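You operate a simulated robot arm through the tools that you are given. There is no shell and no other tool. Be economical: measure what you need, move in short steps, check, and stop when the job is done.

You run a simulated two-armed robot. Do the job below in one go: nothing can be reset, and whatever is moved stays where it is left.

Task
On the steel counter by the glass door, fold the striped towel in half, so that its two long edges meet.
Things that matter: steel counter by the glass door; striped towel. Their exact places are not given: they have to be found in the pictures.

Only the result counts: the job must be done as asked and must still hold three seconds after the hand-in. Knocking over, shifting, dropping, spilling or breaking anything else fails it. Flat cloth is picked up by pressing the open fingertips on it (5 to 10 N) and closing them slowly along it; thin cloth reads only 2 to 8 mm in the jaws.

Robot
Two 7-joint arms with two-finger parallel grippers on one trunk, on a base that drives. Base frame: it is fixed to the floor where the robot stands at the start and does not move with it; the origin is under the middle of the robot, x ahead of it, y to its left, z up; the surface under the hand at the start is at about z = 0.8. Units: m, degrees, N and s.
The left shoulder is at the start at [0.07, 0.163, 1.12], the right one opposite. With the tool pointing down near the work surface each hand reaches from about 0.4 to 0.88 m from the robot's upright axis, wherever it stands, measured 20 degrees to its own side. Places, roughly: steel counter by the glass door [0.6, -0.5, 0.8]. Payload 3.43 kg a hand.
Tool frame (each hand has its own): the origin (TCP) lies between the finger pads and is the grasp point; the fingertips stand 0.034 m ahead of it; z points along the fingers, y is the line along which they close. The gripper opens to 0.128 m. The fingers are 0.024 m wide and 0.012 m thick; the gripper's body (0.048 by 0.13 m) begins 0.096 m behind the TCP.
Orientation is told as [roll, pitch, yaw] about the base's x, y, z axes, in that order, counted from this pose: with the fingers straight down and closing along the base's y, the tool's x points along the base's -x, its y along +y and its z along -z.

Tools
- The arms move only by the tool arm_command. It takes "left_motion", "right_motion" or both (then of equal length, played together; a hand with none holds still); each is a list of rows, each a list of 3 entries, a list of its own where there are three numbers: the shift along the tool's x, y, z in m, then the turn, a rotation vector about the tool's x, y, z in degrees, then the finger opening in m, from 0 to 0.128. In form: [[[dx, dy, dz], [ax, ay, az], grip], ...]. A call has 1 to 20 rows; each row shifts and turns the commanded pose from where the row before left it, along the tool's axes as they then stand. A row lasts 0.2 s, in which the tool goes at most 0.05 m and 8.6 degrees; a call with a longer step from one row to the next is refused whole, and so is a gripper value outside its range. Where a pose cannot be reached the arm comes as near as it can. A force on the tool above 40 N (or 10 N above the force at the start of the call, whichever is more), or a blocked arm, ends the call early, and 0.2 s more pass. Each finger travels about 0.153 m/s and halts on what it meets, pressing with about 37 N; the grip force reading is that of the motor and also rises with nothing between the fingers. The clock runs only during rows and for 0.2 s after the last one: add rows that do not move to give the fingers time. The reply holds the time, the measured pose of the TCP, the force on the tool along the base axes, the opening and the grip force, in the units named above and with some noise, with the torque about the TCP (base axes, N m) and any sound that the robot's microphone picked up.
- Cameras (640 x 400 px; columns grow to the right, rows downward): "scene" is now at [0.125, -0.0261, 1.3298]; the picture's right is [-0.32, -0.95, 0.00], its down [-0.71, 0.24, -0.67] and it looks along [0.63, -0.21, -0.75] (base axes); focal length 258 px, centre (320, 200). "left" rides on the left gripper at [0.076, 0.011, -0.16] in its tool frame; the picture's right is [-0.15, 0.99, 0.00], its down [-0.88, -0.13, -0.46] and it looks along [-0.45, -0.07, 0.89] (tool axes); focal length 234 px, centre (320, 200). "right" rides on the right gripper at [0.076, -0.011, -0.16] in its tool frame; the picture's right is [0.15, 0.99, 0.00], its down [-0.88, 0.13, -0.46] and it looks along [-0.45, 0.07, 0.89] (tool axes); focal length 234 px, centre (320, 200).
- get_image(camera): a new picture of that camera. It takes no simulated time.
- lift_body(by): slides the trunk up (or, below 0, down) by that many m; the arms and the scene camera ride with it, the base frame stays. It gives what a move gives, with no picture.
- drive_base(legs): drives the robot by 1 to 6 legs, each [ahead, left, turn to the left] in m, m and degrees, along the robot's own axes; the way and the turn of a leg run together, so that a leg with both is an arc; at most 1.5 m and 180 degrees a leg. The arms and the cameras ride along, it lands a little off, and it stops where it bumps. It gives what a move gives.
- turn_head(pan, tilt): turns the head with the scene camera to pan (to the left, within 86 degrees either way) and tilt (down, from -29 to 69), counted from straight ahead of the robot. It gives what a move gives.
- pixel_to_xyz(camera, pixels): there is no depth. For up to 12 entries [column, row, z] of the newest picture of that camera ("zoom" is the newest enlarged one), the place [x, y] in the base frame at which the ray of that pixel passes the height z, good to about 0.003 m. It takes no simulated time.
- enlarge(camera, box): a new picture of the part [left, top, right, bottom] of that camera's present view, enlarged. It takes no simulated time.
- hand_in(): hands the job in; it is judged then, once.

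Work in short steps. Measure before you move; look again where a grasp or a placing could have gone wrong, and mend it. You have 80 turns and 62 pictures in all, those below and enlarged ones among them. Open the grippers and draw the arms clear of the work before you hand the job in, unless the task says otherwise; then end with one line.

The tools are called as name(argument=value, ...) on one line, values as JSON. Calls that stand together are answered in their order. arm_command: Moves the arms, as the interface text tells. Its arguments: {"type":"object","properties":{"left_motion":{"type":"array"},"right_motion":{"type":"array"}},"required":[]} The other tools are called the same way: lift_body (by) slides the trunk up or down; drive_base (legs) drives the base; turn_head (pan, tilt) turns the head that bears the scene camera; get_image (camera) takes a picture; pixel_to_xyz (camera, pixels) gives the place at which the rays of pixels pass given heights; enlarge (camera, box) takes an enlarged picture of a part of a camera's view; hand_in () hands the job in.

At the start:

```text
clock: 0.0
left_tool_pos: [0.5138, 0.0937, 1.0063]
left_tool_rot: [0.1, 0.0, 0.0]
left_ft_force: [0.3, -0.4, 1.4]
left_torque: [-0.01, -0.01, 0.04]
left_finger_gap: 0.128
left_finger_force: 0.0
right_tool_pos: [0.5149, -0.3942, 0.9542]
right_tool_rot: [0.0, 0.0, 0.0]
right_ft_force: [0.4, 0.5, 0.2]
right_torque: [0.01, 0.01, 0.01]
right_finger_gap: 0.1282
right_finger_force: 0.1
trunk travel left (down, up): [-0.6, 0.34]
robot x, y, heading: [0.0028, 0.0029, -0.0]
head pan, tilt: [-18.4, 48.2]
```

scene: 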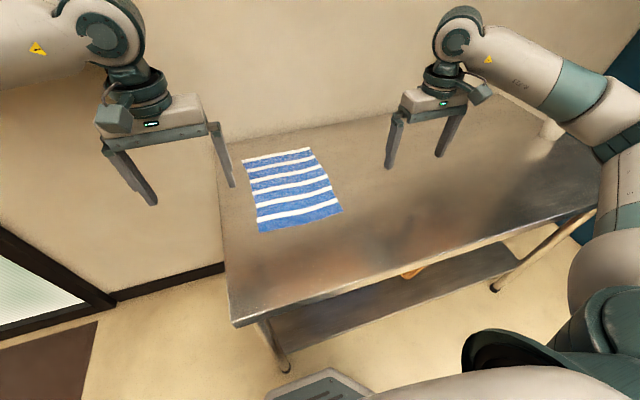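
right: 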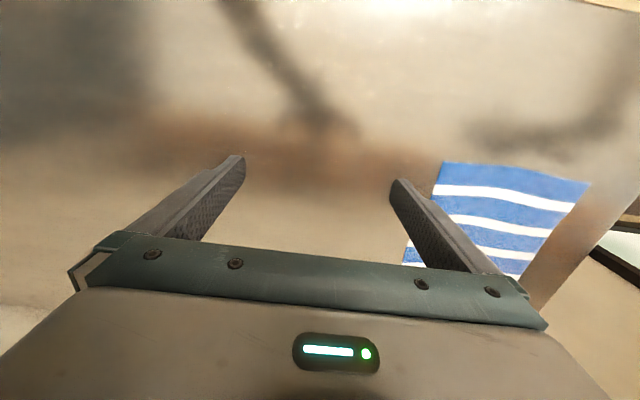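
left: 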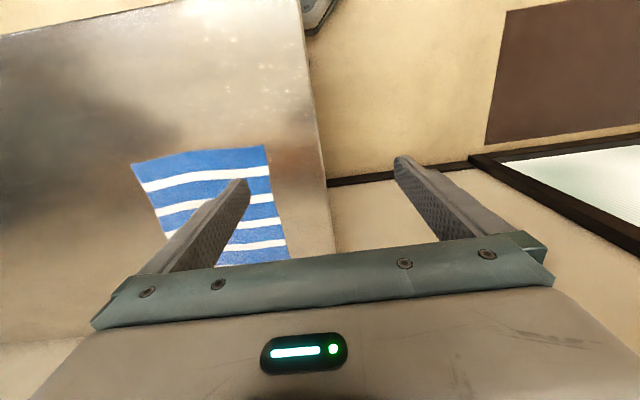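

The towel's corners in the scene picture lie at about (242,160), (309,148), (342,211), (260,232). I enlarge it and measure the corners.

enlarge(camera="scene", box=[210, 130, 370, 240])

pixel_to_xyz(camera="scene", pixels=[[242, 160, 0.8], [309, 148, 0.8], [342, 211, 0.8], [260, 232, 0.8], [232, 326, 0.8], [212, 140, 0.8], [595, 205, 0.8]])

```text
3.64 times, centred on (290, 185) of scene
```

zoom: 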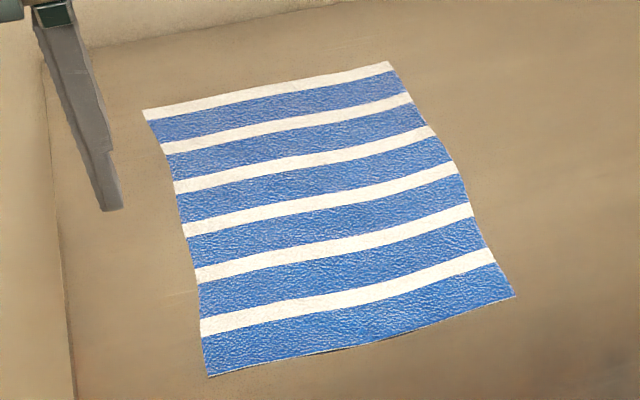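

```text
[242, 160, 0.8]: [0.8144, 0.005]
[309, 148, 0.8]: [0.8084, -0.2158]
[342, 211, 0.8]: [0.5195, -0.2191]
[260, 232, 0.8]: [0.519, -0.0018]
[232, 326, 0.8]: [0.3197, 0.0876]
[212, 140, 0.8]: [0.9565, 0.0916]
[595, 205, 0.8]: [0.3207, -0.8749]
```

The towel is about 0.29 m (x) by 0.22 m (y), so the long edges run along x, at y≈0 and y≈-0.218. Standing at the counter's left end, facing -y, would suit both hands; I look at the free floor there.

turn_head(pan=45, tilt=40)

get_image(camera="scene")

```text
clock: 1.3
left_tool_pos: [0.5137, 0.0934, 1.0078]
left_tool_rot: [0.0, 0.1, 0.1]
left_ft_force: [-0.2, -0.8, -0.1]
left_torque: [0.01, 0.0, -0.01]
left_finger_gap: 0.1279
left_finger_force: 0.1
right_tool_pos: [0.5142, -0.3942, 0.9555]
right_tool_rot: [0.0, 0.0, -0.1]
right_ft_force: [-0.9, 0.0, 0.4]
right_torque: [-0.01, -0.02, -0.05]
right_finger_gap: 0.1281
right_finger_force: 0.0
trunk travel left (down, up): [-0.6, 0.34]
robot x, y, heading: [0.0, -0.0036, 0.1]
head pan, tilt: [45.0, 40.0]
```

```text
57 pictures are left
```

scene: 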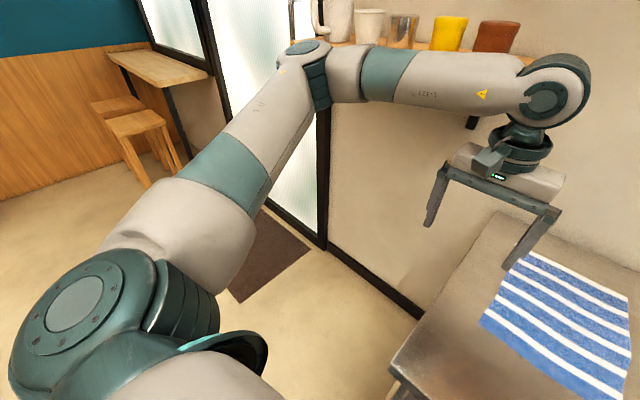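

The wall base runs (325,245)-(415,315), and a shelf with cups hangs on the wall past the counter's end. I measure these.

pixel_to_xyz(camera="scene", pixels=[[325, 247, 0.0], [415, 315, 0.0], [400, 370, 0.8], [492, 212, 0.8], [160, 180, 0.0], [230, 300, 0.0], [390, 45, 1.2], [390, 45, 1.3], [390, 45, 1.4], [475, 125, 1.2]])

```text
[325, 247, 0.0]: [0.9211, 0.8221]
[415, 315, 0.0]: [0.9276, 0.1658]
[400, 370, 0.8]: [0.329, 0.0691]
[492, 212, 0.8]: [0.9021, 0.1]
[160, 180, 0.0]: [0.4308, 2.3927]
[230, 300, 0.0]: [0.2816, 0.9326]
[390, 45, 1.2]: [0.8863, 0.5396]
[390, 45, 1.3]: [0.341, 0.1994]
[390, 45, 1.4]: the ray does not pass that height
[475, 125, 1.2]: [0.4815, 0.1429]
```

The wall is at x≈0.92 with a cup shelf at y>0.2, so I'll stand diagonally at the left front corner of the counter: about (0.27, 0.45), heading -55°. First I sidestep left and turn, then look again.

drive_base(legs=[[0, 0.45, 0], [0, 0, -55]])

turn_head(pan=20, tilt=25)

get_image(camera="scene")

```text
clock: 6.6
left_tool_pos: [0.3648, 0.0868, 1.0087]
left_tool_rot: [0.0, 0.0, -56.1]
left_ft_force: [-0.1, 0.0, 0.0]
left_torque: [0.0, -0.02, 0.01]
left_finger_gap: 0.128
left_finger_force: 0.0
right_tool_pos: [-0.0398, -0.1862, 0.9555]
right_tool_rot: [0.0, 0.0, -56.2]
right_ft_force: [-0.1, -0.1, 0.4]
right_torque: [-0.04, -0.01, 0.0]
right_finger_gap: 0.1279
right_finger_force: 0.0
trunk travel left (down, up): [-0.6, 0.34]
robot x, y, heading: [-0.0029, 0.4637, -56.0]
head pan, tilt: [45.0, 40.0]
```

```text
clock: 7.5
left_tool_pos: [0.3643, 0.0879, 1.0084]
left_tool_rot: [-0.1, 0.0, -56.1]
left_ft_force: [0.5, 0.7, 0.2]
left_torque: [-0.03, -0.01, 0.0]
left_finger_gap: 0.1279
left_finger_force: 0.1
right_tool_pos: [-0.0391, -0.1871, 0.9556]
right_tool_rot: [0.0, 0.0, -56.2]
right_ft_force: [0.7, 0.6, -0.1]
right_torque: [0.0, 0.01, -0.03]
right_finger_gap: 0.1279
right_finger_force: 0.0
trunk travel left (down, up): [-0.6, 0.34]
robot x, y, heading: [0.0002, 0.4632, -56.0]
head pan, tilt: [20.0, 25.0]
```

```text
56 pictures are left
```

scene: 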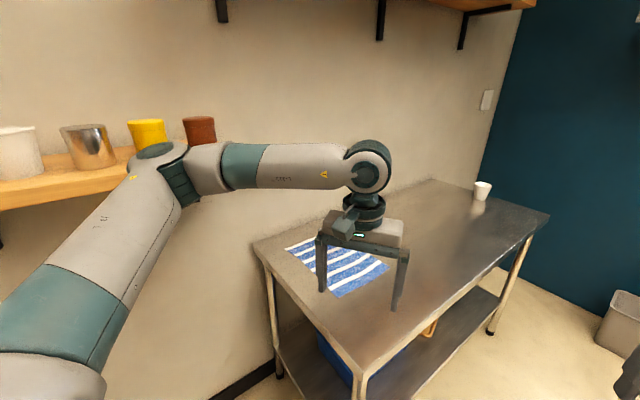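

The shelf's front edge runs from (0,210) to about (135,175) and its end is near (205,150). I compute where those rays pass near the wall.

pixel_to_xyz(camera="scene", pixels=[[5, 200, 1.05], [5, 200, 1.1], [5, 200, 1.15], [125, 165, 1.1], [125, 165, 1.15], [125, 165, 1.2], [200, 144, 1.15], [200, 144, 1.2], [200, 144, 1.25], [478, 200, 0.8]])

```text
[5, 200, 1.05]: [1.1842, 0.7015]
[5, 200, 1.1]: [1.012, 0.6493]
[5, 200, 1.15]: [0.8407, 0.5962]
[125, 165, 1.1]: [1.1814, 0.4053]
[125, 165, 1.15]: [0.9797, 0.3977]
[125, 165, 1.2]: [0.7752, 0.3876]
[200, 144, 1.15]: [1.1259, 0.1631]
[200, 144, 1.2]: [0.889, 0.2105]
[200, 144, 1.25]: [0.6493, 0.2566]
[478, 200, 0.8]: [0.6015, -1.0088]
```

Shelf: top z≈1.18, front x≈0.79, from y≈0.2 on. I want to know how far the robot's base reaches forward before going close to the counter corner, so I look down.

turn_head(pan=0, tilt=69)

get_image(camera="scene")

```text
clock: 8.6
left_tool_pos: [0.3643, 0.0873, 1.0078]
left_tool_rot: [0.0, 0.0, -56.1]
left_ft_force: [0.1, 0.2, 0.4]
left_torque: [0.01, 0.02, -0.02]
left_finger_gap: 0.1281
left_finger_force: 0.2
right_tool_pos: [-0.0395, -0.1858, 0.9544]
right_tool_rot: [0.0, 0.0, -56.2]
right_ft_force: [-0.6, -0.5, -0.1]
right_torque: [-0.02, -0.02, 0.03]
right_finger_gap: 0.128
right_finger_force: 0.0
trunk travel left (down, up): [-0.6, 0.34]
robot x, y, heading: [0.0001, 0.4575, -56.2]
head pan, tilt: [0.0, 68.8]
```

```text
55 pictures are left
```

scene: 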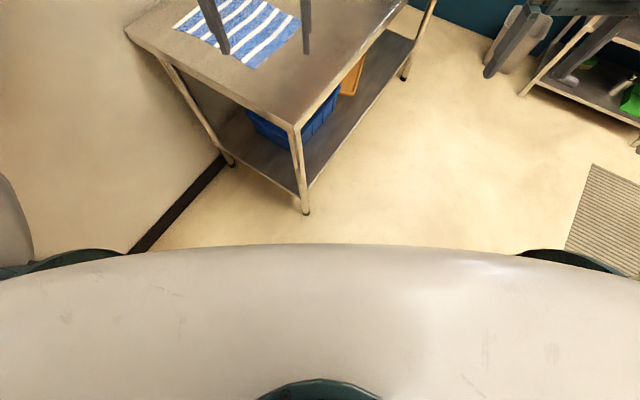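

From the first picture the base front is about 0.27 m ahead of the axis. I go to (0.20, 0.38), heading -50°, which leaves the counter leg about 0.04 m clear of it and the left elbow about 0.1 m from the shelf.

drive_base(legs=[[0, 0, 6.2], [0, 0.103, 0], [0.18, 0, 0]])

turn_head(pan=0, tilt=48)

get_image(camera="scene")

```text
clock: 10.0
left_tool_pos: [0.4016, 0.1405, 1.0089]
left_tool_rot: [0.5, -0.2, -51.0]
left_ft_force: [0.4, -0.3, 0.0]
left_torque: [0.03, -0.03, 0.0]
left_finger_gap: 0.1281
left_finger_force: 0.0
right_tool_pos: [0.0398, -0.1724, 0.9537]
right_tool_rot: [0.3, -0.3, -50.0]
right_ft_force: [-1.6, 0.2, -0.4]
right_torque: [0.01, -0.01, -0.01]
right_finger_gap: 0.1282
right_finger_force: 0.1
trunk travel left (down, up): [-0.6, 0.34]
robot x, y, heading: [0.0188, 0.4731, -50.0]
head pan, tilt: [0.0, 68.8]
stopped in leg 2: the robot was blocked; the commanded pose is now the measured one
```

```text
clock: 10.8
left_tool_pos: [0.4035, 0.1405, 1.0088]
left_tool_rot: [0.6, 0.0, -50.9]
left_ft_force: [0.2, 1.1, -0.2]
left_torque: [0.03, 0.0, 0.0]
left_finger_gap: 0.1279
left_finger_force: 0.0
right_tool_pos: [0.0399, -0.1725, 0.9532]
right_tool_rot: [0.5, -0.2, -50.0]
right_ft_force: [1.2, -0.6, 0.1]
right_torque: [0.01, 0.0, -0.01]
right_finger_gap: 0.128
right_finger_force: 0.1
trunk travel left (down, up): [-0.6, 0.34]
robot x, y, heading: [0.0155, 0.475, -49.8]
head pan, tilt: [0.0, 48.0]
```

```text
54 pictures are left
```

scene: 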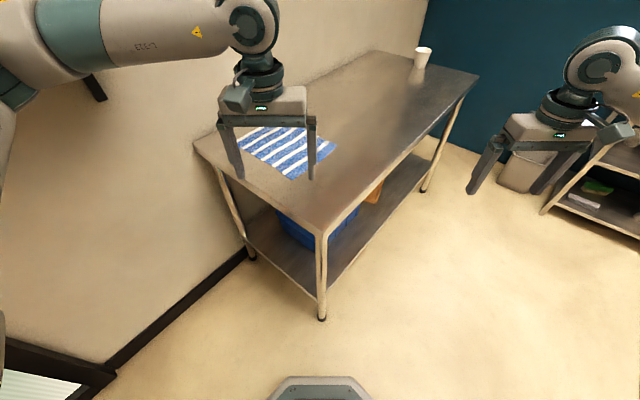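

The robot was blocked while going left, probably the left elbow against the shelf. I look there.

turn_head(pan=45, tilt=15)

get_image(camera="scene")

```text
clock: 12.0
left_tool_pos: [0.4037, 0.1393, 1.0081]
left_tool_rot: [0.6, 0.1, -50.8]
left_ft_force: [-1.0, -0.2, -0.4]
left_torque: [0.01, 0.03, 0.0]
left_finger_gap: 0.1282
left_finger_force: 0.1
right_tool_pos: [0.041, -0.1736, 0.9536]
right_tool_rot: [0.6, -0.2, -49.9]
right_ft_force: [-0.1, 1.0, -0.1]
right_torque: [0.02, 0.05, -0.04]
right_finger_gap: 0.1279
right_finger_force: 0.2
trunk travel left (down, up): [-0.6, 0.34]
robot x, y, heading: [0.0166, 0.4777, -50.0]
head pan, tilt: [45.0, 15.0]
```

```text
53 pictures are left
```

scene: 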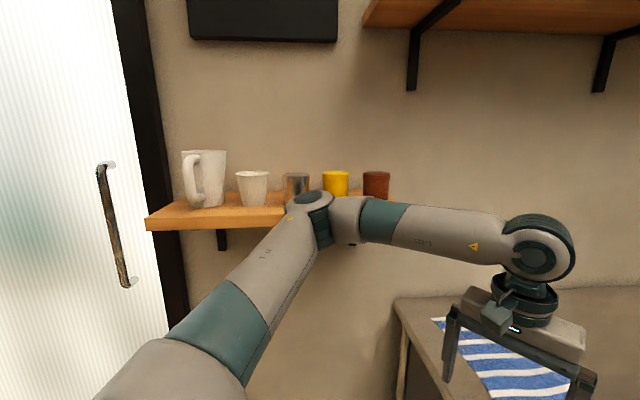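

The left elbow touched the shelf front; the cups all still stand. I back off and go instead to the front side: base at about (0, -0.12), heading 0, with hands reaching in from both sides (left hand for the far corner, right for the near one).

drive_base(legs=[[0, -0.15, 0], [0, 0, 50], [0, -0.5, 0], [0.1, 0, 0]])

turn_head(pan=0, tilt=45)

get_image(camera="scene")

```text
clock: 18.9
left_tool_pos: [0.5229, -0.0105, 1.0054]
left_tool_rot: [0.1, 0.3, 1.2]
left_ft_force: [-0.2, 0.7, 0.8]
left_torque: [0.03, -0.03, -0.02]
left_finger_gap: 0.1278
left_finger_force: 0.0
right_tool_pos: [0.5452, -0.4909, 0.9553]
right_tool_rot: [0.0, 0.0, 2.1]
right_ft_force: [0.5, 0.1, -0.2]
right_torque: [0.02, 0.02, 0.01]
right_finger_gap: 0.1279
right_finger_force: 0.1
trunk travel left (down, up): [-0.6, 0.34]
robot x, y, heading: [0.0156, -0.1131, 1.8]
head pan, tilt: [45.0, 15.0]
```

```text
clock: 20.1
left_tool_pos: [0.5233, -0.0103, 1.0049]
left_tool_rot: [0.1, 0.3, 1.2]
left_ft_force: [0.3, 1.0, -0.1]
left_torque: [0.0, -0.01, 0.01]
left_finger_gap: 0.1281
left_finger_force: 0.0
right_tool_pos: [0.5451, -0.4911, 0.9554]
right_tool_rot: [0.0, 0.0, 2.0]
right_ft_force: [-0.4, 0.0, -0.2]
right_torque: [0.01, 0.03, -0.03]
right_finger_gap: 0.1279
right_finger_force: 0.1
trunk travel left (down, up): [-0.6, 0.34]
robot x, y, heading: [0.0167, -0.1195, 2.1]
head pan, tilt: [0.0, 45.0]
```

```text
52 pictures are left
```

scene: 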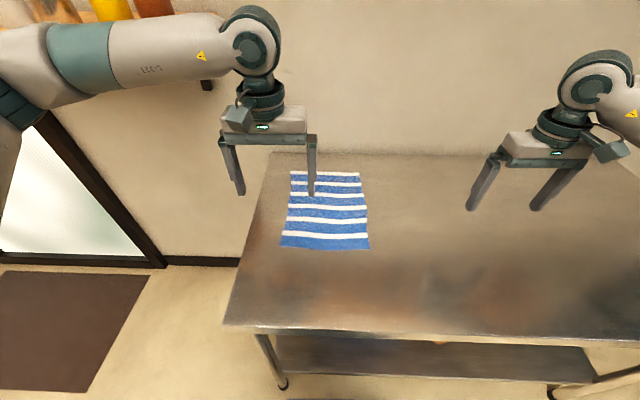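

Now at (0.017,-0.12), heading 2°. The towel shows at (280-370, 170-250); I measure its edges in an enlarged view.

enlarge(camera="scene", box=[250, 160, 400, 255])

```text
4.21 times, centred on (325, 208) of scene
```

zoom: 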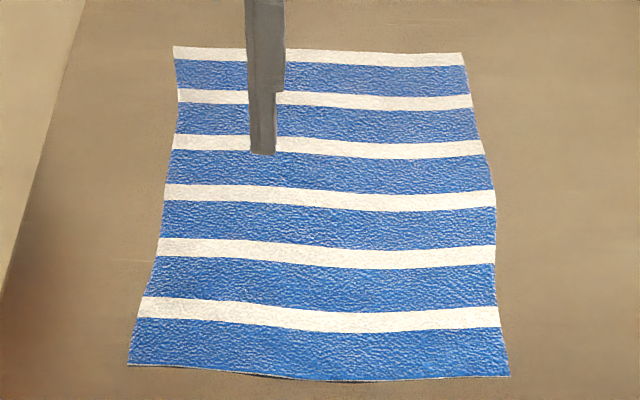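

pixel_to_xyz(camera="zoom", pixels=[[174, 46, 0.8], [178, 90, 0.8], [165, 190, 0.8], [141, 300, 0.8], [128, 365, 0.8], [461, 53, 0.8], [471, 95, 0.8], [484, 140, 0.8], [496, 205, 0.8], [495, 265, 0.8], [499, 310, 0.8], [510, 376, 0.8]])

```text
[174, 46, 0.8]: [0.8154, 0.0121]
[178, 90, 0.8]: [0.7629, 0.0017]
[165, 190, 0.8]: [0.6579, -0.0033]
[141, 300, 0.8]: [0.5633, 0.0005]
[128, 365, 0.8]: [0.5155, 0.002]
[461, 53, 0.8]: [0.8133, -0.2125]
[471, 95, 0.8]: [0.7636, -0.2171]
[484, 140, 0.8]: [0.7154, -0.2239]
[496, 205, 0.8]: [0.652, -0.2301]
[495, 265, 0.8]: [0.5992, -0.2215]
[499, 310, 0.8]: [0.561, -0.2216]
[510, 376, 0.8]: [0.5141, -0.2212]
```

I turn both hands to close along x: left to yaw -90°, right to yaw +90°, in place at their present height.

arm_command(left_motion=[[[0, 0, 0], [0, 0, 8.29], 0.128], [[0, 0, 0], [0, 0, 8.29], 0.128], [[0, 0, 0], [0, 0, 8.29], 0.128], [[0, 0, 0], [0, 0, 8.29], 0.128], [[0, 0, 0], [0, 0, 8.29], 0.128], [[0, 0, 0], [0, 0, 8.29], 0.128], [[0, 0, 0], [0, 0, 8.29], 0.128], [[0, 0, 0], [0, 0, 8.29], 0.128], [[0, 0, 0], [0, 0, 8.29], 0.128], [[0, 0, 0], [0, 0, 8.29], 0.128], [[0, 0, 0], [0, 0, 8.29], 0.128], [[0, 0, 0], [0, 0, 0], 0.06]], right_motion=[[[0, 0, 0], [0, 0, -8.0], 0.128], [[0, 0, 0], [0, 0, -8.0], 0.128], [[0, 0, 0], [0, 0, -8.0], 0.128], [[0, 0, 0], [0, 0, -8.0], 0.128], [[0, 0, 0], [0, 0, -8.0], 0.128], [[0, 0, 0], [0, 0, -8.0], 0.128], [[0, 0, 0], [0, 0, -8.0], 0.128], [[0, 0, 0], [0, 0, -8.0], 0.128], [[0, 0, 0], [0, 0, -8.0], 0.128], [[0, 0, 0], [0, 0, -8.0], 0.128], [[0, 0, 0], [0, 0, -8.0], 0.128], [[0, 0, 0], [0, 0, 0], 0.06]])

```text
clock: 22.7
left_tool_pos: [0.4749, -0.0302, 1.0079]
left_tool_rot: [-0.3, 0.1, -89.8]
left_ft_force: [0.2, 0.1, 0.1]
left_torque: [-0.03, 0.04, 0.0]
left_finger_gap: 0.06
left_finger_force: 0.2
left hand out of reach, approached as far as the arm can: row 10, 11
right_tool_pos: [0.4818, -0.4278, 0.8981]
right_tool_rot: [-3.6, 2.1, 61.6]
right_ft_force: [-0.6, -1.1, 0.1]
right_torque: [0.02, 0.03, -0.01]
right_finger_gap: 0.0597
right_finger_force: 0.0
right hand out of reach, approached as far as the arm can: row 6, 7, 8, 9, 10, 11
trunk travel left (down, up): [-0.6, 0.34]
robot x, y, heading: [0.018, -0.1129, 2.0]
head pan, tilt: [0.0, 45.0]
```

The right wrist stopped at about 61° here and the left just made -90°. Nearer the towel the forearm directions should help; I test with a small right move forward (tool -x) and raise it.

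arm_command(right_motion=[[[-0.04, 0, -0.02], [0, 0, 0], 0.06], [[-0.04, 0, -0.02], [0, 0, 0], 0.06], [[0, 0, 0], [0, 0, 0], 0.06]])

```text
clock: 23.5
left_tool_pos: [0.4733, -0.0309, 1.0099]
left_tool_rot: [-0.2, 0.1, -89.8]
left_ft_force: [-0.6, 0.0, 0.2]
left_torque: [0.01, 0.03, 0.01]
left_finger_gap: 0.0602
left_finger_force: 0.0
right_tool_pos: [0.5167, -0.3554, 0.9387]
right_tool_rot: [-3.7, 1.9, 61.6]
right_ft_force: [-0.4, -0.3, 0.3]
right_torque: [0.04, -0.04, 0.04]
right_finger_gap: 0.0599
right_finger_force: 0.0
trunk travel left (down, up): [-0.6, 0.34]
robot x, y, heading: [0.0168, -0.1149, 2.0]
head pan, tilt: [0.0, 45.0]
```

The command frame equals the measured pose. I move the left hand over the far right corner (≈(0.785,-0.216), z 0.95) to test that reach.

arm_command(left_motion=[[[-0.0207, 0.0344, 0.0056], [0, 0, 0], 0.06], [[-0.0207, 0.0344, 0.0056], [0, 0, 0], 0.06], [[-0.0207, 0.0344, 0.0056], [0, 0, 0], 0.06], [[-0.0207, 0.0344, 0.0056], [0, 0, 0], 0.06], [[-0.0207, 0.0344, 0.0056], [0, 0, 0], 0.06], [[-0.0207, 0.0344, 0.0056], [0, 0, 0], 0.06], [[-0.0207, 0.0344, 0.0056], [0, 0, 0], 0.06], [[-0.0207, 0.0344, 0.0056], [0, 0, 0], 0.06], [[-0.0207, 0.0344, 0.0056], [0, 0, 0], 0.06], [[0, 0, 0], [0, 0, 0], 0.06]])

get_image(camera="scene")

```text
clock: 25.7
left_tool_pos: [0.4935, -0.0856, 1.0201]
left_tool_rot: [-0.1, 0.2, -89.5]
left_ft_force: [-0.2, 0.6, -0.2]
left_torque: [0.0, -0.01, 0.01]
left_finger_gap: 0.0598
left_finger_force: 0.0
left hand out of reach, approached as far as the arm can: row 1, 2, 3, 4, 5, 6, 7, 8, 9
right_tool_pos: [0.5181, -0.3537, 0.937]
right_tool_rot: [-3.7, 2.0, 61.6]
right_ft_force: [0.7, -0.6, -0.5]
right_torque: [-0.02, 0.02, -0.01]
right_finger_gap: 0.0598
right_finger_force: 0.1
trunk travel left (down, up): [-0.6, 0.34]
robot x, y, heading: [0.0179, -0.1155, 1.9]
head pan, tilt: [0.0, 45.0]
```

```text
50 pictures are left
```

scene: 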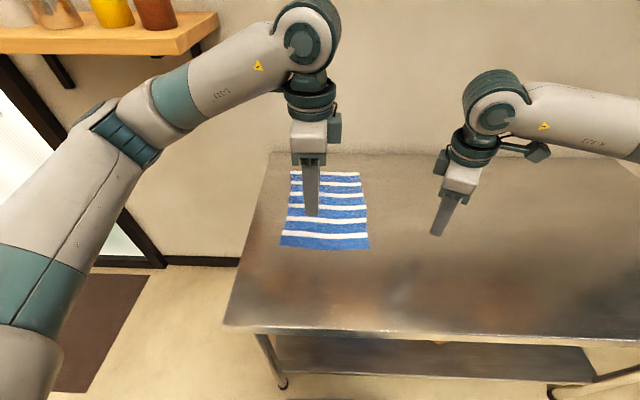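

At yaw -90° the far corner is out of reach, so I go back to yaw 0 (closing along y, across the long edge), where reach is as stated. I turn both hands back.

arm_command(left_motion=[[[0, 0, 0], [0, 0, -8.2], 0.06], [[0, 0, 0], [0, 0, -8.2], 0.06], [[0, 0, 0], [0, 0, -8.2], 0.06], [[0, 0, 0], [0, 0, -8.2], 0.06], [[0, 0, 0], [0, 0, -8.2], 0.06], [[0, 0, 0], [0, 0, -8.2], 0.06], [[0, 0, 0], [0, 0, -8.2], 0.06], [[0, 0, 0], [0, 0, -8.2], 0.06], [[0, 0, 0], [0, 0, -8.2], 0.06], [[0, 0, 0], [0, 0, -8.2], 0.06], [[0, 0, 0], [0, 0, -7.5], 0.06]], right_motion=[[[0, 0, 0], [0, 0, 7.7], 0.06], [[0, 0, 0], [0, 0, 7.7], 0.06], [[0, 0, 0], [0, 0, 7.7], 0.06], [[0, 0, 0], [0, 0, 7.7], 0.06], [[0, 0, 0], [0, 0, 7.7], 0.06], [[0, 0, 0], [0, 0, 7.7], 0.06], [[0, 0, 0], [0, 0, 7.7], 0.06], [[0, 0, 0], [0, 0, 7.7], 0.06], [[0, 0, 0], [0, 0, 0], 0.06], [[0, 0, 0], [0, 0, 0], 0.06], [[0, 0, 0], [0, 0, 0], 0.06]])

```text
clock: 28.1
left_tool_pos: [0.4899, -0.0869, 1.017]
left_tool_rot: [0.1, 0.4, -0.4]
left_ft_force: [-0.1, -0.6, -0.4]
left_torque: [-0.02, 0.03, 0.0]
left_finger_gap: 0.06
left_finger_force: 0.0
right_tool_pos: [0.5177, -0.356, 0.9371]
right_tool_rot: [-3.6, -2.3, 0.0]
right_ft_force: [-0.1, -0.5, 0.8]
right_torque: [0.01, 0.01, -0.01]
right_finger_gap: 0.0601
right_finger_force: 0.1
trunk travel left (down, up): [-0.6, 0.34]
robot x, y, heading: [0.0154, -0.1164, 1.8]
head pan, tilt: [0.0, 45.0]
```

Both are back at yaw 0. I move the left hand above the far right corner region (0.79,-0.217) and the right hand above the near one (0.535,-0.222), levelling the right hand.

arm_command(left_motion=[[[-0.0375, -0.0163, 0.0109], [0, 0, 0], 0.06], [[-0.0375, -0.0163, 0.0109], [0, 0, 0], 0.06], [[-0.0375, -0.0163, 0.0109], [0, 0, 0], 0.06], [[-0.0375, -0.0163, 0.0109], [0, 0, 0], 0.06], [[-0.0375, -0.0163, 0.0109], [0, 0, 0], 0.06], [[-0.0375, -0.0163, 0.0109], [0, 0, 0], 0.06], [[-0.0375, -0.0163, 0.0109], [0, 0, 0], 0.06], [[-0.0375, -0.0163, 0.0109], [0, 0, 0], 0.06], [[0, 0, 0], [0, 0, 0], 0.06]], right_motion=[[[0, 0, 0], [-3.6, 2.3, 0], 0.06], [[-0.0035, 0.0268, 0], [0, 0, 0], 0.06], [[-0.0035, 0.0268, 0], [0, 0, 0], 0.06], [[-0.0035, 0.0268, 0], [0, 0, 0], 0.06], [[-0.0035, 0.0268, 0], [0, 0, 0], 0.06], [[-0.0035, 0.0268, 0], [0, 0, 0], 0.06], [[0, 0, 0], [0, 0, 0], 0.06], [[0, 0, 0], [0, 0, 0], 0.06], [[0, 0, 0], [0, 0, 0], 0.06]])

get_image(camera="scene")

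```text
clock: 30.1
left_tool_pos: [0.7659, -0.2077, 0.9319]
left_tool_rot: [0.1, 0.3, -0.4]
left_ft_force: [-0.9, -1.3, 0.3]
left_torque: [0.02, -0.02, -0.03]
left_finger_gap: 0.0601
left_finger_force: 0.0
left hand out of reach, approached as far as the arm can: row 8
right_tool_pos: [0.5353, -0.2223, 0.9383]
right_tool_rot: [0.1, 0.0, 0.1]
right_ft_force: [0.3, -0.1, -0.2]
right_torque: [0.01, -0.01, 0.02]
right_finger_gap: 0.0601
right_finger_force: 0.1
trunk travel left (down, up): [-0.6, 0.34]
robot x, y, heading: [0.0131, -0.1141, 1.7]
head pan, tilt: [0.0, 45.0]
```

```text
49 pictures are left
```

scene: 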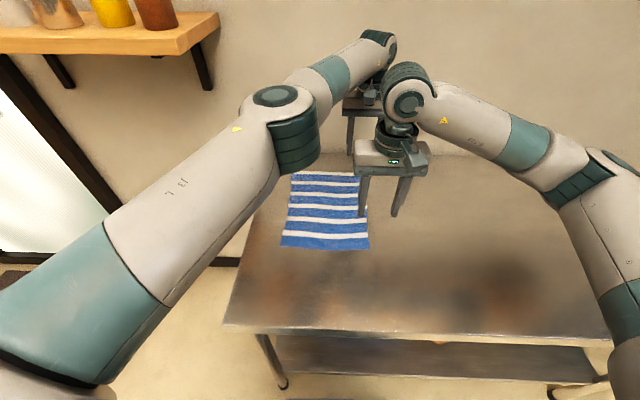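

The left hand is at its limit at (0.766,-0.208). I shift the base 0.09 m to the right and lower the trunk 0.06 m to gain reach.

drive_base(legs=[[0.008, -0.09, -1.7]])

lift_body(by=-0.06)

```text
clock: 31.2
left_tool_pos: [0.7718, -0.3228, 0.9325]
left_tool_rot: [0.1, 0.4, -2.3]
left_ft_force: [-0.6, -0.7, 0.2]
left_torque: [0.05, -0.01, 0.0]
left_finger_gap: 0.0597
left_finger_force: 0.1
right_tool_pos: [0.5409, -0.3295, 0.9374]
right_tool_rot: [0.2, 0.0, -1.7]
right_ft_force: [0.2, 0.3, -0.8]
right_torque: [0.04, -0.02, -0.01]
right_finger_gap: 0.0601
right_finger_force: 0.0
trunk travel left (down, up): [-0.6, 0.34]
robot x, y, heading: [0.0238, -0.2059, 0.4]
head pan, tilt: [0.0, 45.0]
```

```text
clock: 32.2
left_tool_pos: [0.7724, -0.3205, 0.8734]
left_tool_rot: [0.1, 0.3, -2.1]
left_ft_force: [-0.2, -1.0, -0.4]
left_torque: [0.03, -0.05, -0.02]
left_finger_gap: 0.06
left_finger_force: 0.2
right_tool_pos: [0.5409, -0.3291, 0.8785]
right_tool_rot: [0.1, -0.1, -1.7]
right_ft_force: [-0.8, -0.2, 0.3]
right_torque: [-0.01, -0.03, 0.01]
right_finger_gap: 0.0603
right_finger_force: 0.0
trunk travel left (down, up): [-0.54, 0.4]
robot x, y, heading: [0.023, -0.201, 0.5]
head pan, tilt: [0.0, 45.0]
```

I bring both hands over the right edge with a 0.03 m opening, outer finger just off the cloth: left TCP to (0.79,-0.204), right to (0.535,-0.2105), z 0.865.

arm_command(left_motion=[[[-0.0033, 0.0293, 0.0021], [0, 0, 0], 0.06], [[-0.0033, 0.0293, 0.0021], [0, 0, 0], 0.06], [[-0.0033, 0.0293, 0.0021], [0, 0, 0], 0.03], [[-0.0033, 0.0293, 0.0021], [0, 0, 0], 0.03], [[0, 0, 0], [0, 0, -2.1], 0.03], [[0, 0, 0], [0, 0, 0], 0.03]], right_motion=[[[0.0024, 0.0296, 0.0034], [0, 0, 0], 0.06], [[0.0024, 0.0296, 0.0034], [0, 0, 0], 0.06], [[0.0024, 0.0296, 0.0034], [0, 0, 0], 0.03], [[0.0024, 0.0296, 0.0034], [0, 0, 0], 0.03], [[0, 0, 0], [0, 0, -1.7], 0.03], [[0, 0, 0], [0, 0, 0], 0.03]])

get_image(camera="right")

get_image(camera="left")

enlarge(camera="scene", box=[180, 120, 360, 250])

```text
clock: 33.6
left_tool_pos: [0.7887, -0.2029, 0.8657]
left_tool_rot: [0.0, 0.3, -0.2]
left_ft_force: [-0.8, 0.2, 0.0]
left_torque: [-0.02, -0.02, -0.01]
left_finger_gap: 0.0301
left_finger_force: 0.0
right_tool_pos: [0.5331, -0.2112, 0.8632]
right_tool_rot: [0.1, 0.0, 0.0]
right_ft_force: [0.0, -0.7, -0.2]
right_torque: [-0.01, 0.0, 0.02]
right_finger_gap: 0.03
right_finger_force: 0.0
trunk travel left (down, up): [-0.54, 0.4]
robot x, y, heading: [0.0261, -0.2053, 0.2]
head pan, tilt: [0.0, 45.0]
```

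```text
48 pictures are left
```

right: 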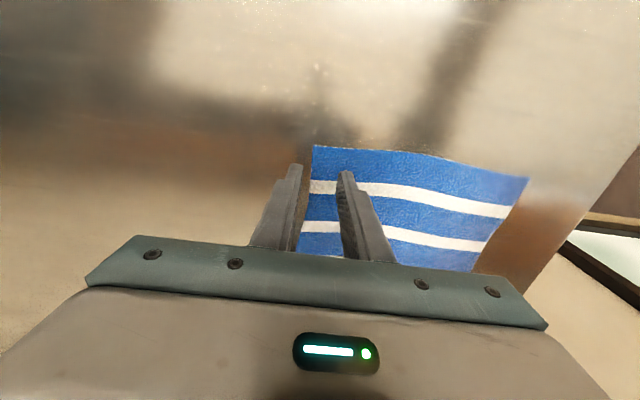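

```text
47 pictures are left
```

left: 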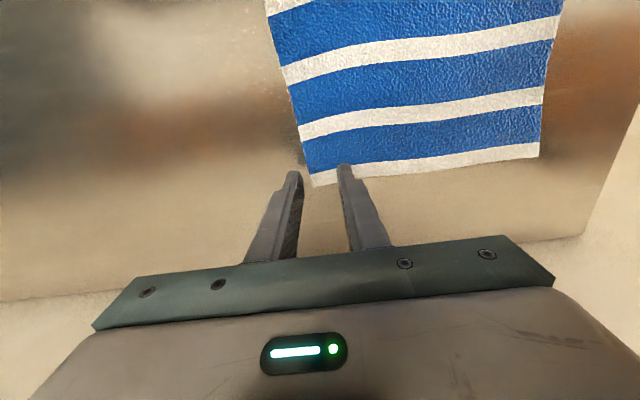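

```text
3.08 times, centred on (270, 185) of scene
```

zoom: 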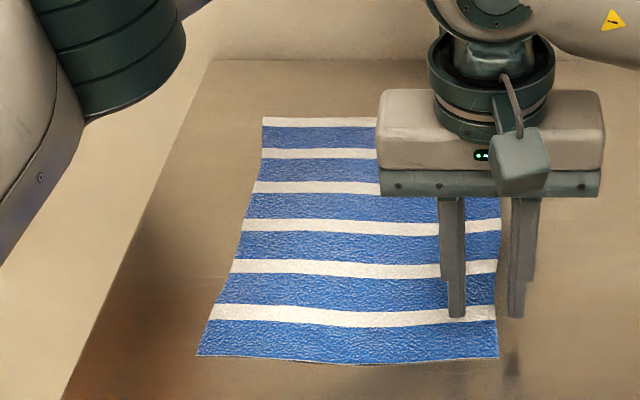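

The gaps straddle the right edge as planned. I lower both hands to just above contact (TCP≈0.837) and read the forces.

arm_command(left_motion=[[[-0.001, 0, 0.009], [0, 0, 0], 0.03], [[0, 0, 0.009], [0, 0, 0], 0.03], [[0, 0, 0.009], [0, 0, 0], 0.03], [[0, 0, 0.003], [0, 0, 0], 0.03], [[0, 0, 0], [0, 0, 0], 0.03]], right_motion=[[[-0.001, 0, 0.009], [0, 0, 0], 0.03], [[0, 0, 0.009], [0, 0, 0], 0.03], [[0, 0, 0.007], [0, 0, 0], 0.03], [[0, 0, 0.002], [0, 0, 0], 0.03], [[0, 0, 0], [0, 0, 0], 0.03]])

```text
clock: 34.8
left_tool_pos: [0.7902, -0.2046, 0.8354]
left_tool_rot: [0.1, 0.2, -0.1]
left_ft_force: [1.3, -1.0, 5.1]
left_torque: [0.09, -0.04, -0.01]
left_finger_gap: 0.0302
left_finger_force: 0.0
right_tool_pos: [0.5348, -0.2108, 0.8379]
right_tool_rot: [0.1, -0.1, 0.0]
right_ft_force: [0.4, -0.7, -1.4]
right_torque: [-0.03, 0.02, 0.0]
right_finger_gap: 0.03
right_finger_force: 0.1
trunk travel left (down, up): [-0.54, 0.4]
robot x, y, heading: [0.0278, -0.2027, 0.3]
head pan, tilt: [0.0, 45.0]
```

The left hand presses 5 N at z 0.835; the right is still free at 0.838. I lower the right 3 mm more and the left a trifle.

arm_command(left_motion=[[[0, 0, 0.0003], [0, 0, 0], 0.03], [[0, 0, 0], [0, 0, 0], 0.03], [[0, 0, 0], [0, 0, 0], 0.03]], right_motion=[[[0, 0, 0.0015], [0, 0, 0], 0.03], [[0, 0, 0.0015], [0, 0, 0], 0.03], [[0, 0, 0], [0, 0, 0], 0.03]])

```text
clock: 35.6
left_tool_pos: [0.7886, -0.2038, 0.8358]
left_tool_rot: [0.1, 0.1, -0.2]
left_ft_force: [1.5, 0.1, 11.1]
left_torque: [0.27, -0.18, -0.01]
left_finger_gap: 0.0306
left_finger_force: 0.3
right_tool_pos: [0.5346, -0.211, 0.8362]
right_tool_rot: [0.1, -0.1, 0.0]
right_ft_force: [0.0, 0.6, 0.5]
right_torque: [-0.01, 0.03, 0.01]
right_finger_gap: 0.0302
right_finger_force: 0.0
trunk travel left (down, up): [-0.54, 0.4]
robot x, y, heading: [0.0256, -0.2061, 0.2]
head pan, tilt: [0.0, 45.0]
```

Left is at 11 N, the right not yet in contact. I ease the left 0.2 mm and lower the right 1.5 mm.

arm_command(left_motion=[[[0, 0, -0.0002], [0, 0, 0], 0.03], [[0, 0, 0], [0, 0, 0], 0.03], [[0, 0, 0], [0, 0, 0], 0.03]], right_motion=[[[0, 0, 0.0008], [0, 0, 0], 0.03], [[0, 0, 0.0007], [0, 0, 0], 0.03], [[0, 0, 0], [0, 0, 0], 0.03]])

```text
clock: 36.4
left_tool_pos: [0.7882, -0.2041, 0.8353]
left_tool_rot: [0.1, 0.2, -0.1]
left_ft_force: [1.4, -0.1, 6.8]
left_torque: [0.12, -0.1, -0.01]
left_finger_gap: 0.0305
left_finger_force: 0.6
right_tool_pos: [0.535, -0.2103, 0.8358]
right_tool_rot: [0.2, -0.1, 0.0]
right_ft_force: [0.5, -1.8, 15.6]
right_torque: [0.25, 0.06, 0.02]
right_finger_gap: 0.0295
right_finger_force: 0.1
trunk travel left (down, up): [-0.54, 0.4]
robot x, y, heading: [0.0259, -0.2047, 0.1]
head pan, tilt: [0.0, 45.0]
```

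Left 6.8 N is good; right 15.6 N is a bit much, so I ease it 0.5 mm and then close both slowly.

arm_command(left_motion=[[[0, 0, 0], [0, 0, 0], 0.03], [[0, 0, 0], [0, 0, 0], 0.028], [[0, 0, 0], [0, 0, 0], 0.026], [[0, 0, 0], [0, 0, 0], 0.024], [[0, 0, 0], [0, 0, 0], 0.022], [[0, 0, 0], [0, 0, 0], 0.02], [[0, 0, 0], [0, 0, 0], 0.018], [[0, 0, 0], [0, 0, 0], 0.016], [[0, 0, 0], [0, 0, 0], 0.014], [[0, 0, 0], [0, 0, 0], 0.012], [[0, 0, 0], [0, 0, 0], 0.01], [[0, 0, 0], [0, 0, 0], 0.008], [[0, 0, 0], [0, 0, 0], 0.006], [[0, 0, 0], [0, 0, 0], 0.003], [[0, 0, 0], [0, 0, 0], 0.0], [[0, 0, 0], [0, 0, 0], 0.0]], right_motion=[[[0, 0, -0.0005], [0, 0, 0], 0.03], [[0, 0, 0], [0, 0, 0], 0.028], [[0, 0, 0], [0, 0, 0], 0.026], [[0, 0, 0], [0, 0, 0], 0.024], [[0, 0, 0], [0, 0, 0], 0.022], [[0, 0, 0], [0, 0, 0], 0.02], [[0, 0, 0], [0, 0, 0], 0.018], [[0, 0, 0], [0, 0, 0], 0.016], [[0, 0, 0], [0, 0, 0], 0.014], [[0, 0, 0], [0, 0, 0], 0.012], [[0, 0, 0], [0, 0, 0], 0.01], [[0, 0, 0], [0, 0, 0], 0.008], [[0, 0, 0], [0, 0, 0], 0.006], [[0, 0, 0], [0, 0, 0], 0.003], [[0, 0, 0], [0, 0, 0], 0.0], [[0, 0, 0], [0, 0, 0], 0.0]])

get_image(camera="right")

get_image(camera="left")

```text
clock: 39.8
left_tool_pos: [0.7889, -0.2046, 0.8359]
left_tool_rot: [0.1, 0.2, -0.1]
left_ft_force: [-0.6, 0.2, 2.4]
left_torque: [0.03, -0.01, 0.01]
left_finger_gap: 0.0022
left_finger_force: 36.7
right_tool_pos: [0.5343, -0.2102, 0.8341]
right_tool_rot: [0.2, -0.2, 0.0]
right_ft_force: [0.6, 1.6, 21.2]
right_torque: [0.18, 0.1, 0.01]
right_finger_gap: 0.0023
right_finger_force: 37.2
trunk travel left (down, up): [-0.54, 0.4]
robot x, y, heading: [0.0257, -0.2026, 0.3]
head pan, tilt: [0.0, 45.0]
```

```text
45 pictures are left
```

right: 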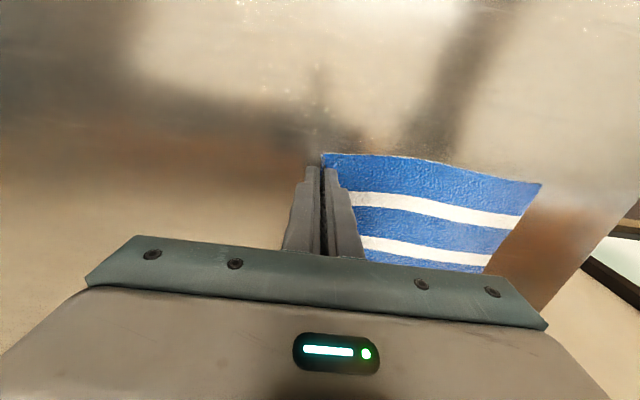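

```text
44 pictures are left
```

left: 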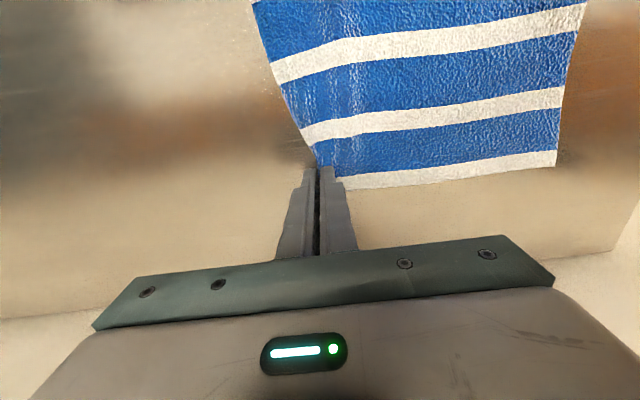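

Both gaps read 2.2 mm, which fits held cloth. I lift both 0.03 m with a small shift toward +y and look.

arm_command(left_motion=[[[0, 0, -0.01], [0, 0, 0], 0.0], [[0, 0.003, -0.01], [0, 0, 0], 0.0], [[0, 0.003, -0.01], [0, 0, 0], 0.0], [[0, 0, 0], [0, 0, 0], 0.0]], right_motion=[[[0, 0, -0.01], [0, 0, 0], 0.0], [[0, 0.003, -0.01], [0, 0, 0], 0.0], [[0, 0.003, -0.01], [0, 0, 0], 0.0], [[0, 0, 0], [0, 0, 0], 0.0]])

enlarge(camera="scene", box=[180, 120, 360, 250])

get_image(camera="left")

```text
clock: 40.8
left_tool_pos: [0.792, -0.1981, 0.864]
left_tool_rot: [0.1, 0.3, -0.1]
left_ft_force: [-0.5, 0.1, -0.5]
left_torque: [-0.01, 0.03, -0.01]
left_finger_gap: 0.002
left_finger_force: 36.6
right_tool_pos: [0.5356, -0.2038, 0.8628]
right_tool_rot: [0.0, 0.0, 0.0]
right_ft_force: [-0.4, -0.7, -0.5]
right_torque: [0.01, 0.05, 0.0]
right_finger_gap: 0.0025
right_finger_force: 37.5
trunk travel left (down, up): [-0.54, 0.4]
robot x, y, heading: [0.0257, -0.2071, 0.2]
head pan, tilt: [0.0, 45.0]
```

```text
3.08 times, centred on (270, 185) of scene
```

zoom: 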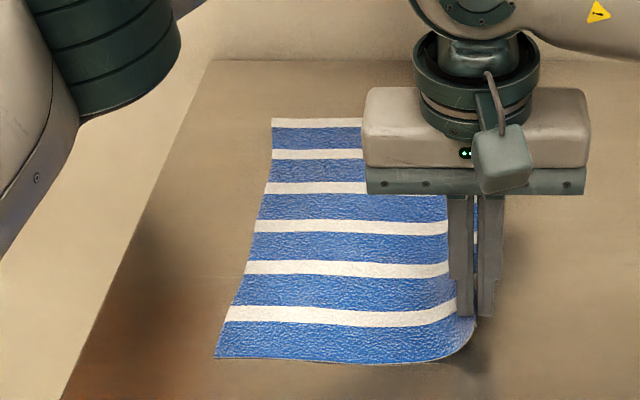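

```text
42 pictures are left
```

left: 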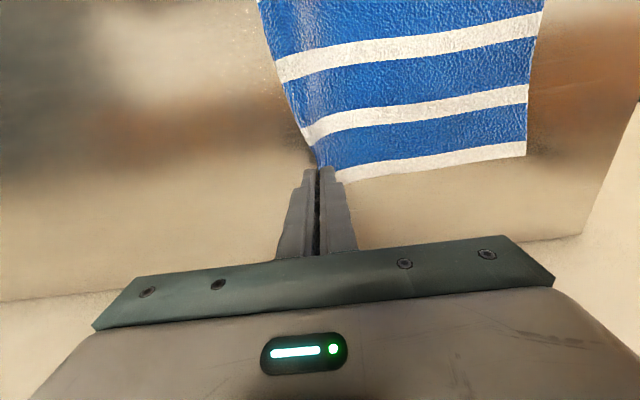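

Both hands hold the edge. The towel's left edge has shifted a little; I measure it anew from the zoom: (271,118), (262,190), (246,270), (228,315), (215,358).

pixel_to_xyz(camera="zoom", pixels=[[271, 118, 0.8], [269, 155, 0.8], [258, 220, 0.8], [246, 270, 0.8], [228, 315, 0.8], [215, 358, 0.8], [350, 362, 0.8]])

```text
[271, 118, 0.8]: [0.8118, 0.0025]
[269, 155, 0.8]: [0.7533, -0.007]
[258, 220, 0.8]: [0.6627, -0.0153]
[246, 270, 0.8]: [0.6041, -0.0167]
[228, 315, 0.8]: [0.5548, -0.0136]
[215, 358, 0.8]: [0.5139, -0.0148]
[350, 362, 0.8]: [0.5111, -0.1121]
```

Fold line: y≈-0.126 near, -0.114 far. I carry both hands along an arc over the fold line: about +0.11 m in y, rising 0.05 m.

arm_command(left_motion=[[[0, 0.012, -0.02], [0, 0, 0], 0.0], [[0, 0.018, -0.015], [0, 0, 0], 0.0], [[0, 0.02, -0.01], [0, 0, 0], 0.0], [[0, 0.021, -0.005], [0, 0, 0], 0.0], [[0, 0.021, 0], [0, 0, 0], 0.0], [[0, 0.021, 0], [0, 0, 0], 0.0], [[0, 0, 0], [0, 0, 0], 0.0]], right_motion=[[[0, 0.012, -0.02], [0, 0, 0], 0.0], [[0, 0.016, -0.015], [0, 0, 0], 0.0], [[0, 0.02, -0.01], [0, 0, 0], 0.0], [[0, 0.02, -0.005], [0, 0, 0], 0.0], [[0, 0.02, 0], [0, 0, 0], 0.0], [[0, 0.02, 0], [0, 0, 0], 0.0], [[0, 0, 0], [0, 0, 0], 0.0]])

get_image(camera="scene")

get_image(camera="right")

```text
clock: 42.4
left_tool_pos: [0.7926, -0.0876, 0.9133]
left_tool_rot: [0.1, 0.3, -0.2]
left_ft_force: [-0.6, 0.5, -0.5]
left_torque: [0.01, -0.01, 0.01]
left_finger_gap: 0.0019
left_finger_force: 36.5
right_tool_pos: [0.5347, -0.0965, 0.9137]
right_tool_rot: [0.0, -0.1, 0.0]
right_ft_force: [0.0, 0.0, -0.3]
right_torque: [0.02, -0.02, -0.02]
right_finger_gap: 0.0022
right_finger_force: 36.9
trunk travel left (down, up): [-0.54, 0.4]
robot x, y, heading: [0.0257, -0.2061, 0.4]
head pan, tilt: [0.0, 45.0]
```

```text
41 pictures are left
```

scene: 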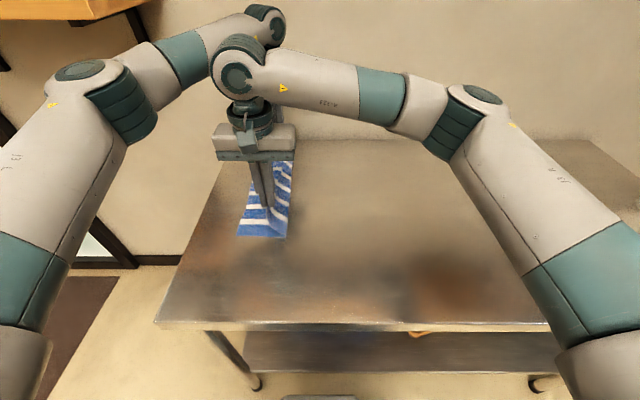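

```text
40 pictures are left
```

right: 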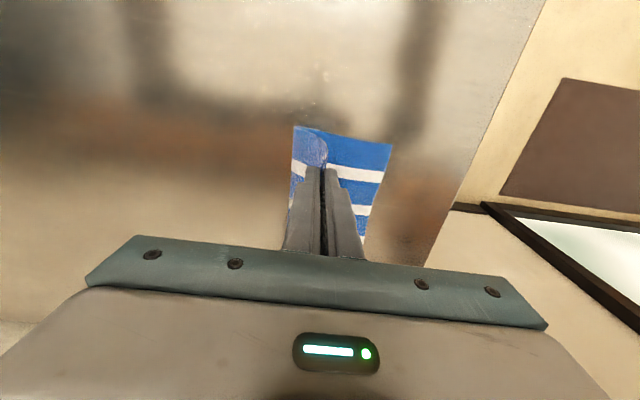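

The flap stands over the fold line as wanted. I go on: +0.06 m in y, 0.02 m down, then lean both hands 30° so the fingers point back toward -y.

arm_command(left_motion=[[[0, 0.0217, 0.005], [0, 0, 0], 0.0], [[0, 0.0217, 0.007], [0, 0, 0], 0.0], [[0, 0.0217, 0.008], [0, 0, 0], 0.0], [[0, 0, 0], [7.5, 0, 0], 0.0], [[0, 0, 0], [7.5, 0, 0], 0.0], [[0, 0, 0], [7.5, 0, 0], 0.0], [[0, 0, 0], [7.5, 0, 0], 0.0], [[0, 0, 0], [0, 0, 0], 0.0]], right_motion=[[[0, 0.02, 0.005], [0, 0, 0], 0.0], [[0, 0.02, 0.007], [0, 0, 0], 0.0], [[0, 0.02, 0.008], [0, 0, 0], 0.0], [[0, 0, 0], [7.5, 0, 0], 0.0], [[0, 0, 0], [7.5, 0, 0], 0.0], [[0, 0, 0], [7.5, 0, 0], 0.0], [[0, 0, 0], [7.5, 0, 0], 0.0], [[0, 0, 0], [0, 0, 0], 0.0]])

get_image(camera="scene")

```text
clock: 44.2
left_tool_pos: [0.7905, -0.0213, 0.8939]
left_tool_rot: [-30.1, 0.3, -0.1]
left_ft_force: [-1.5, -0.5, -0.4]
left_torque: [0.05, 0.04, -0.03]
left_finger_gap: 0.0021
left_finger_force: 37.2
right_tool_pos: [0.5346, -0.036, 0.8956]
right_tool_rot: [-30.0, 0.0, 0.0]
right_ft_force: [0.1, -0.2, 1.1]
right_torque: [0.09, 0.0, 0.01]
right_finger_gap: 0.0022
right_finger_force: 37.2
trunk travel left (down, up): [-0.54, 0.4]
robot x, y, heading: [0.0281, -0.2031, 0.4]
head pan, tilt: [0.0, 45.0]
```

```text
39 pictures are left
```

scene: 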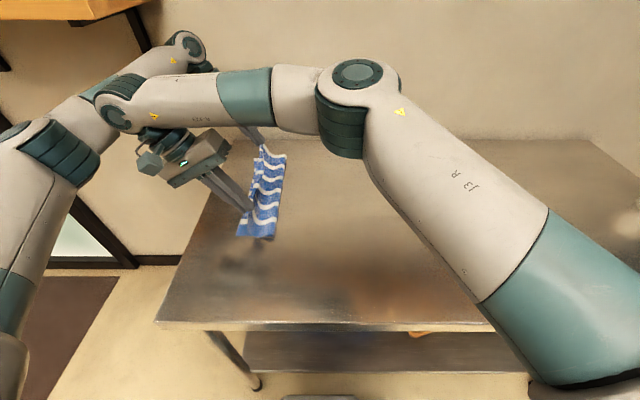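

Both leaned well. I check the flap in an enlarged view before lowering.

enlarge(camera="scene", box=[180, 130, 320, 250])

get_image(camera="left")

```text
3.33 times, centred on (250, 190) of scene
```

zoom: 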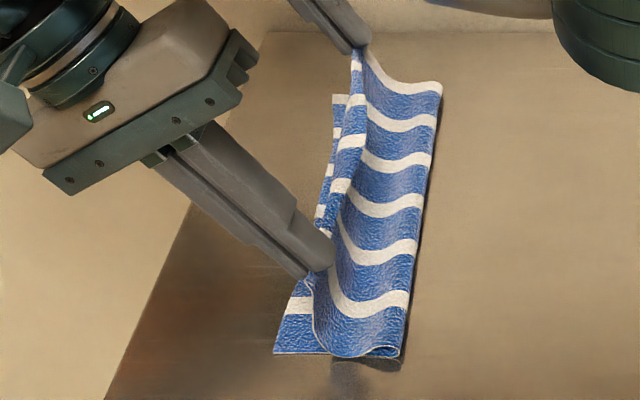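

```text
37 pictures are left
```

left: 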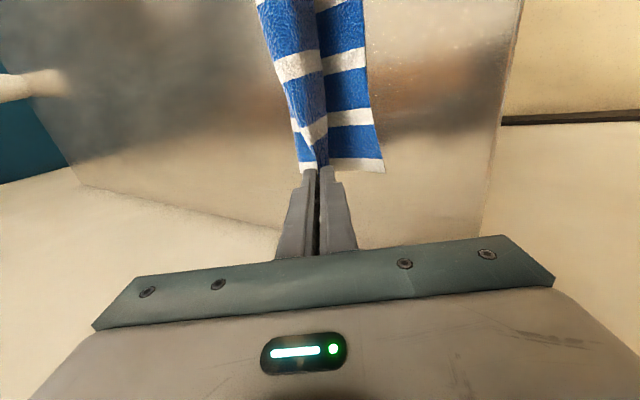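

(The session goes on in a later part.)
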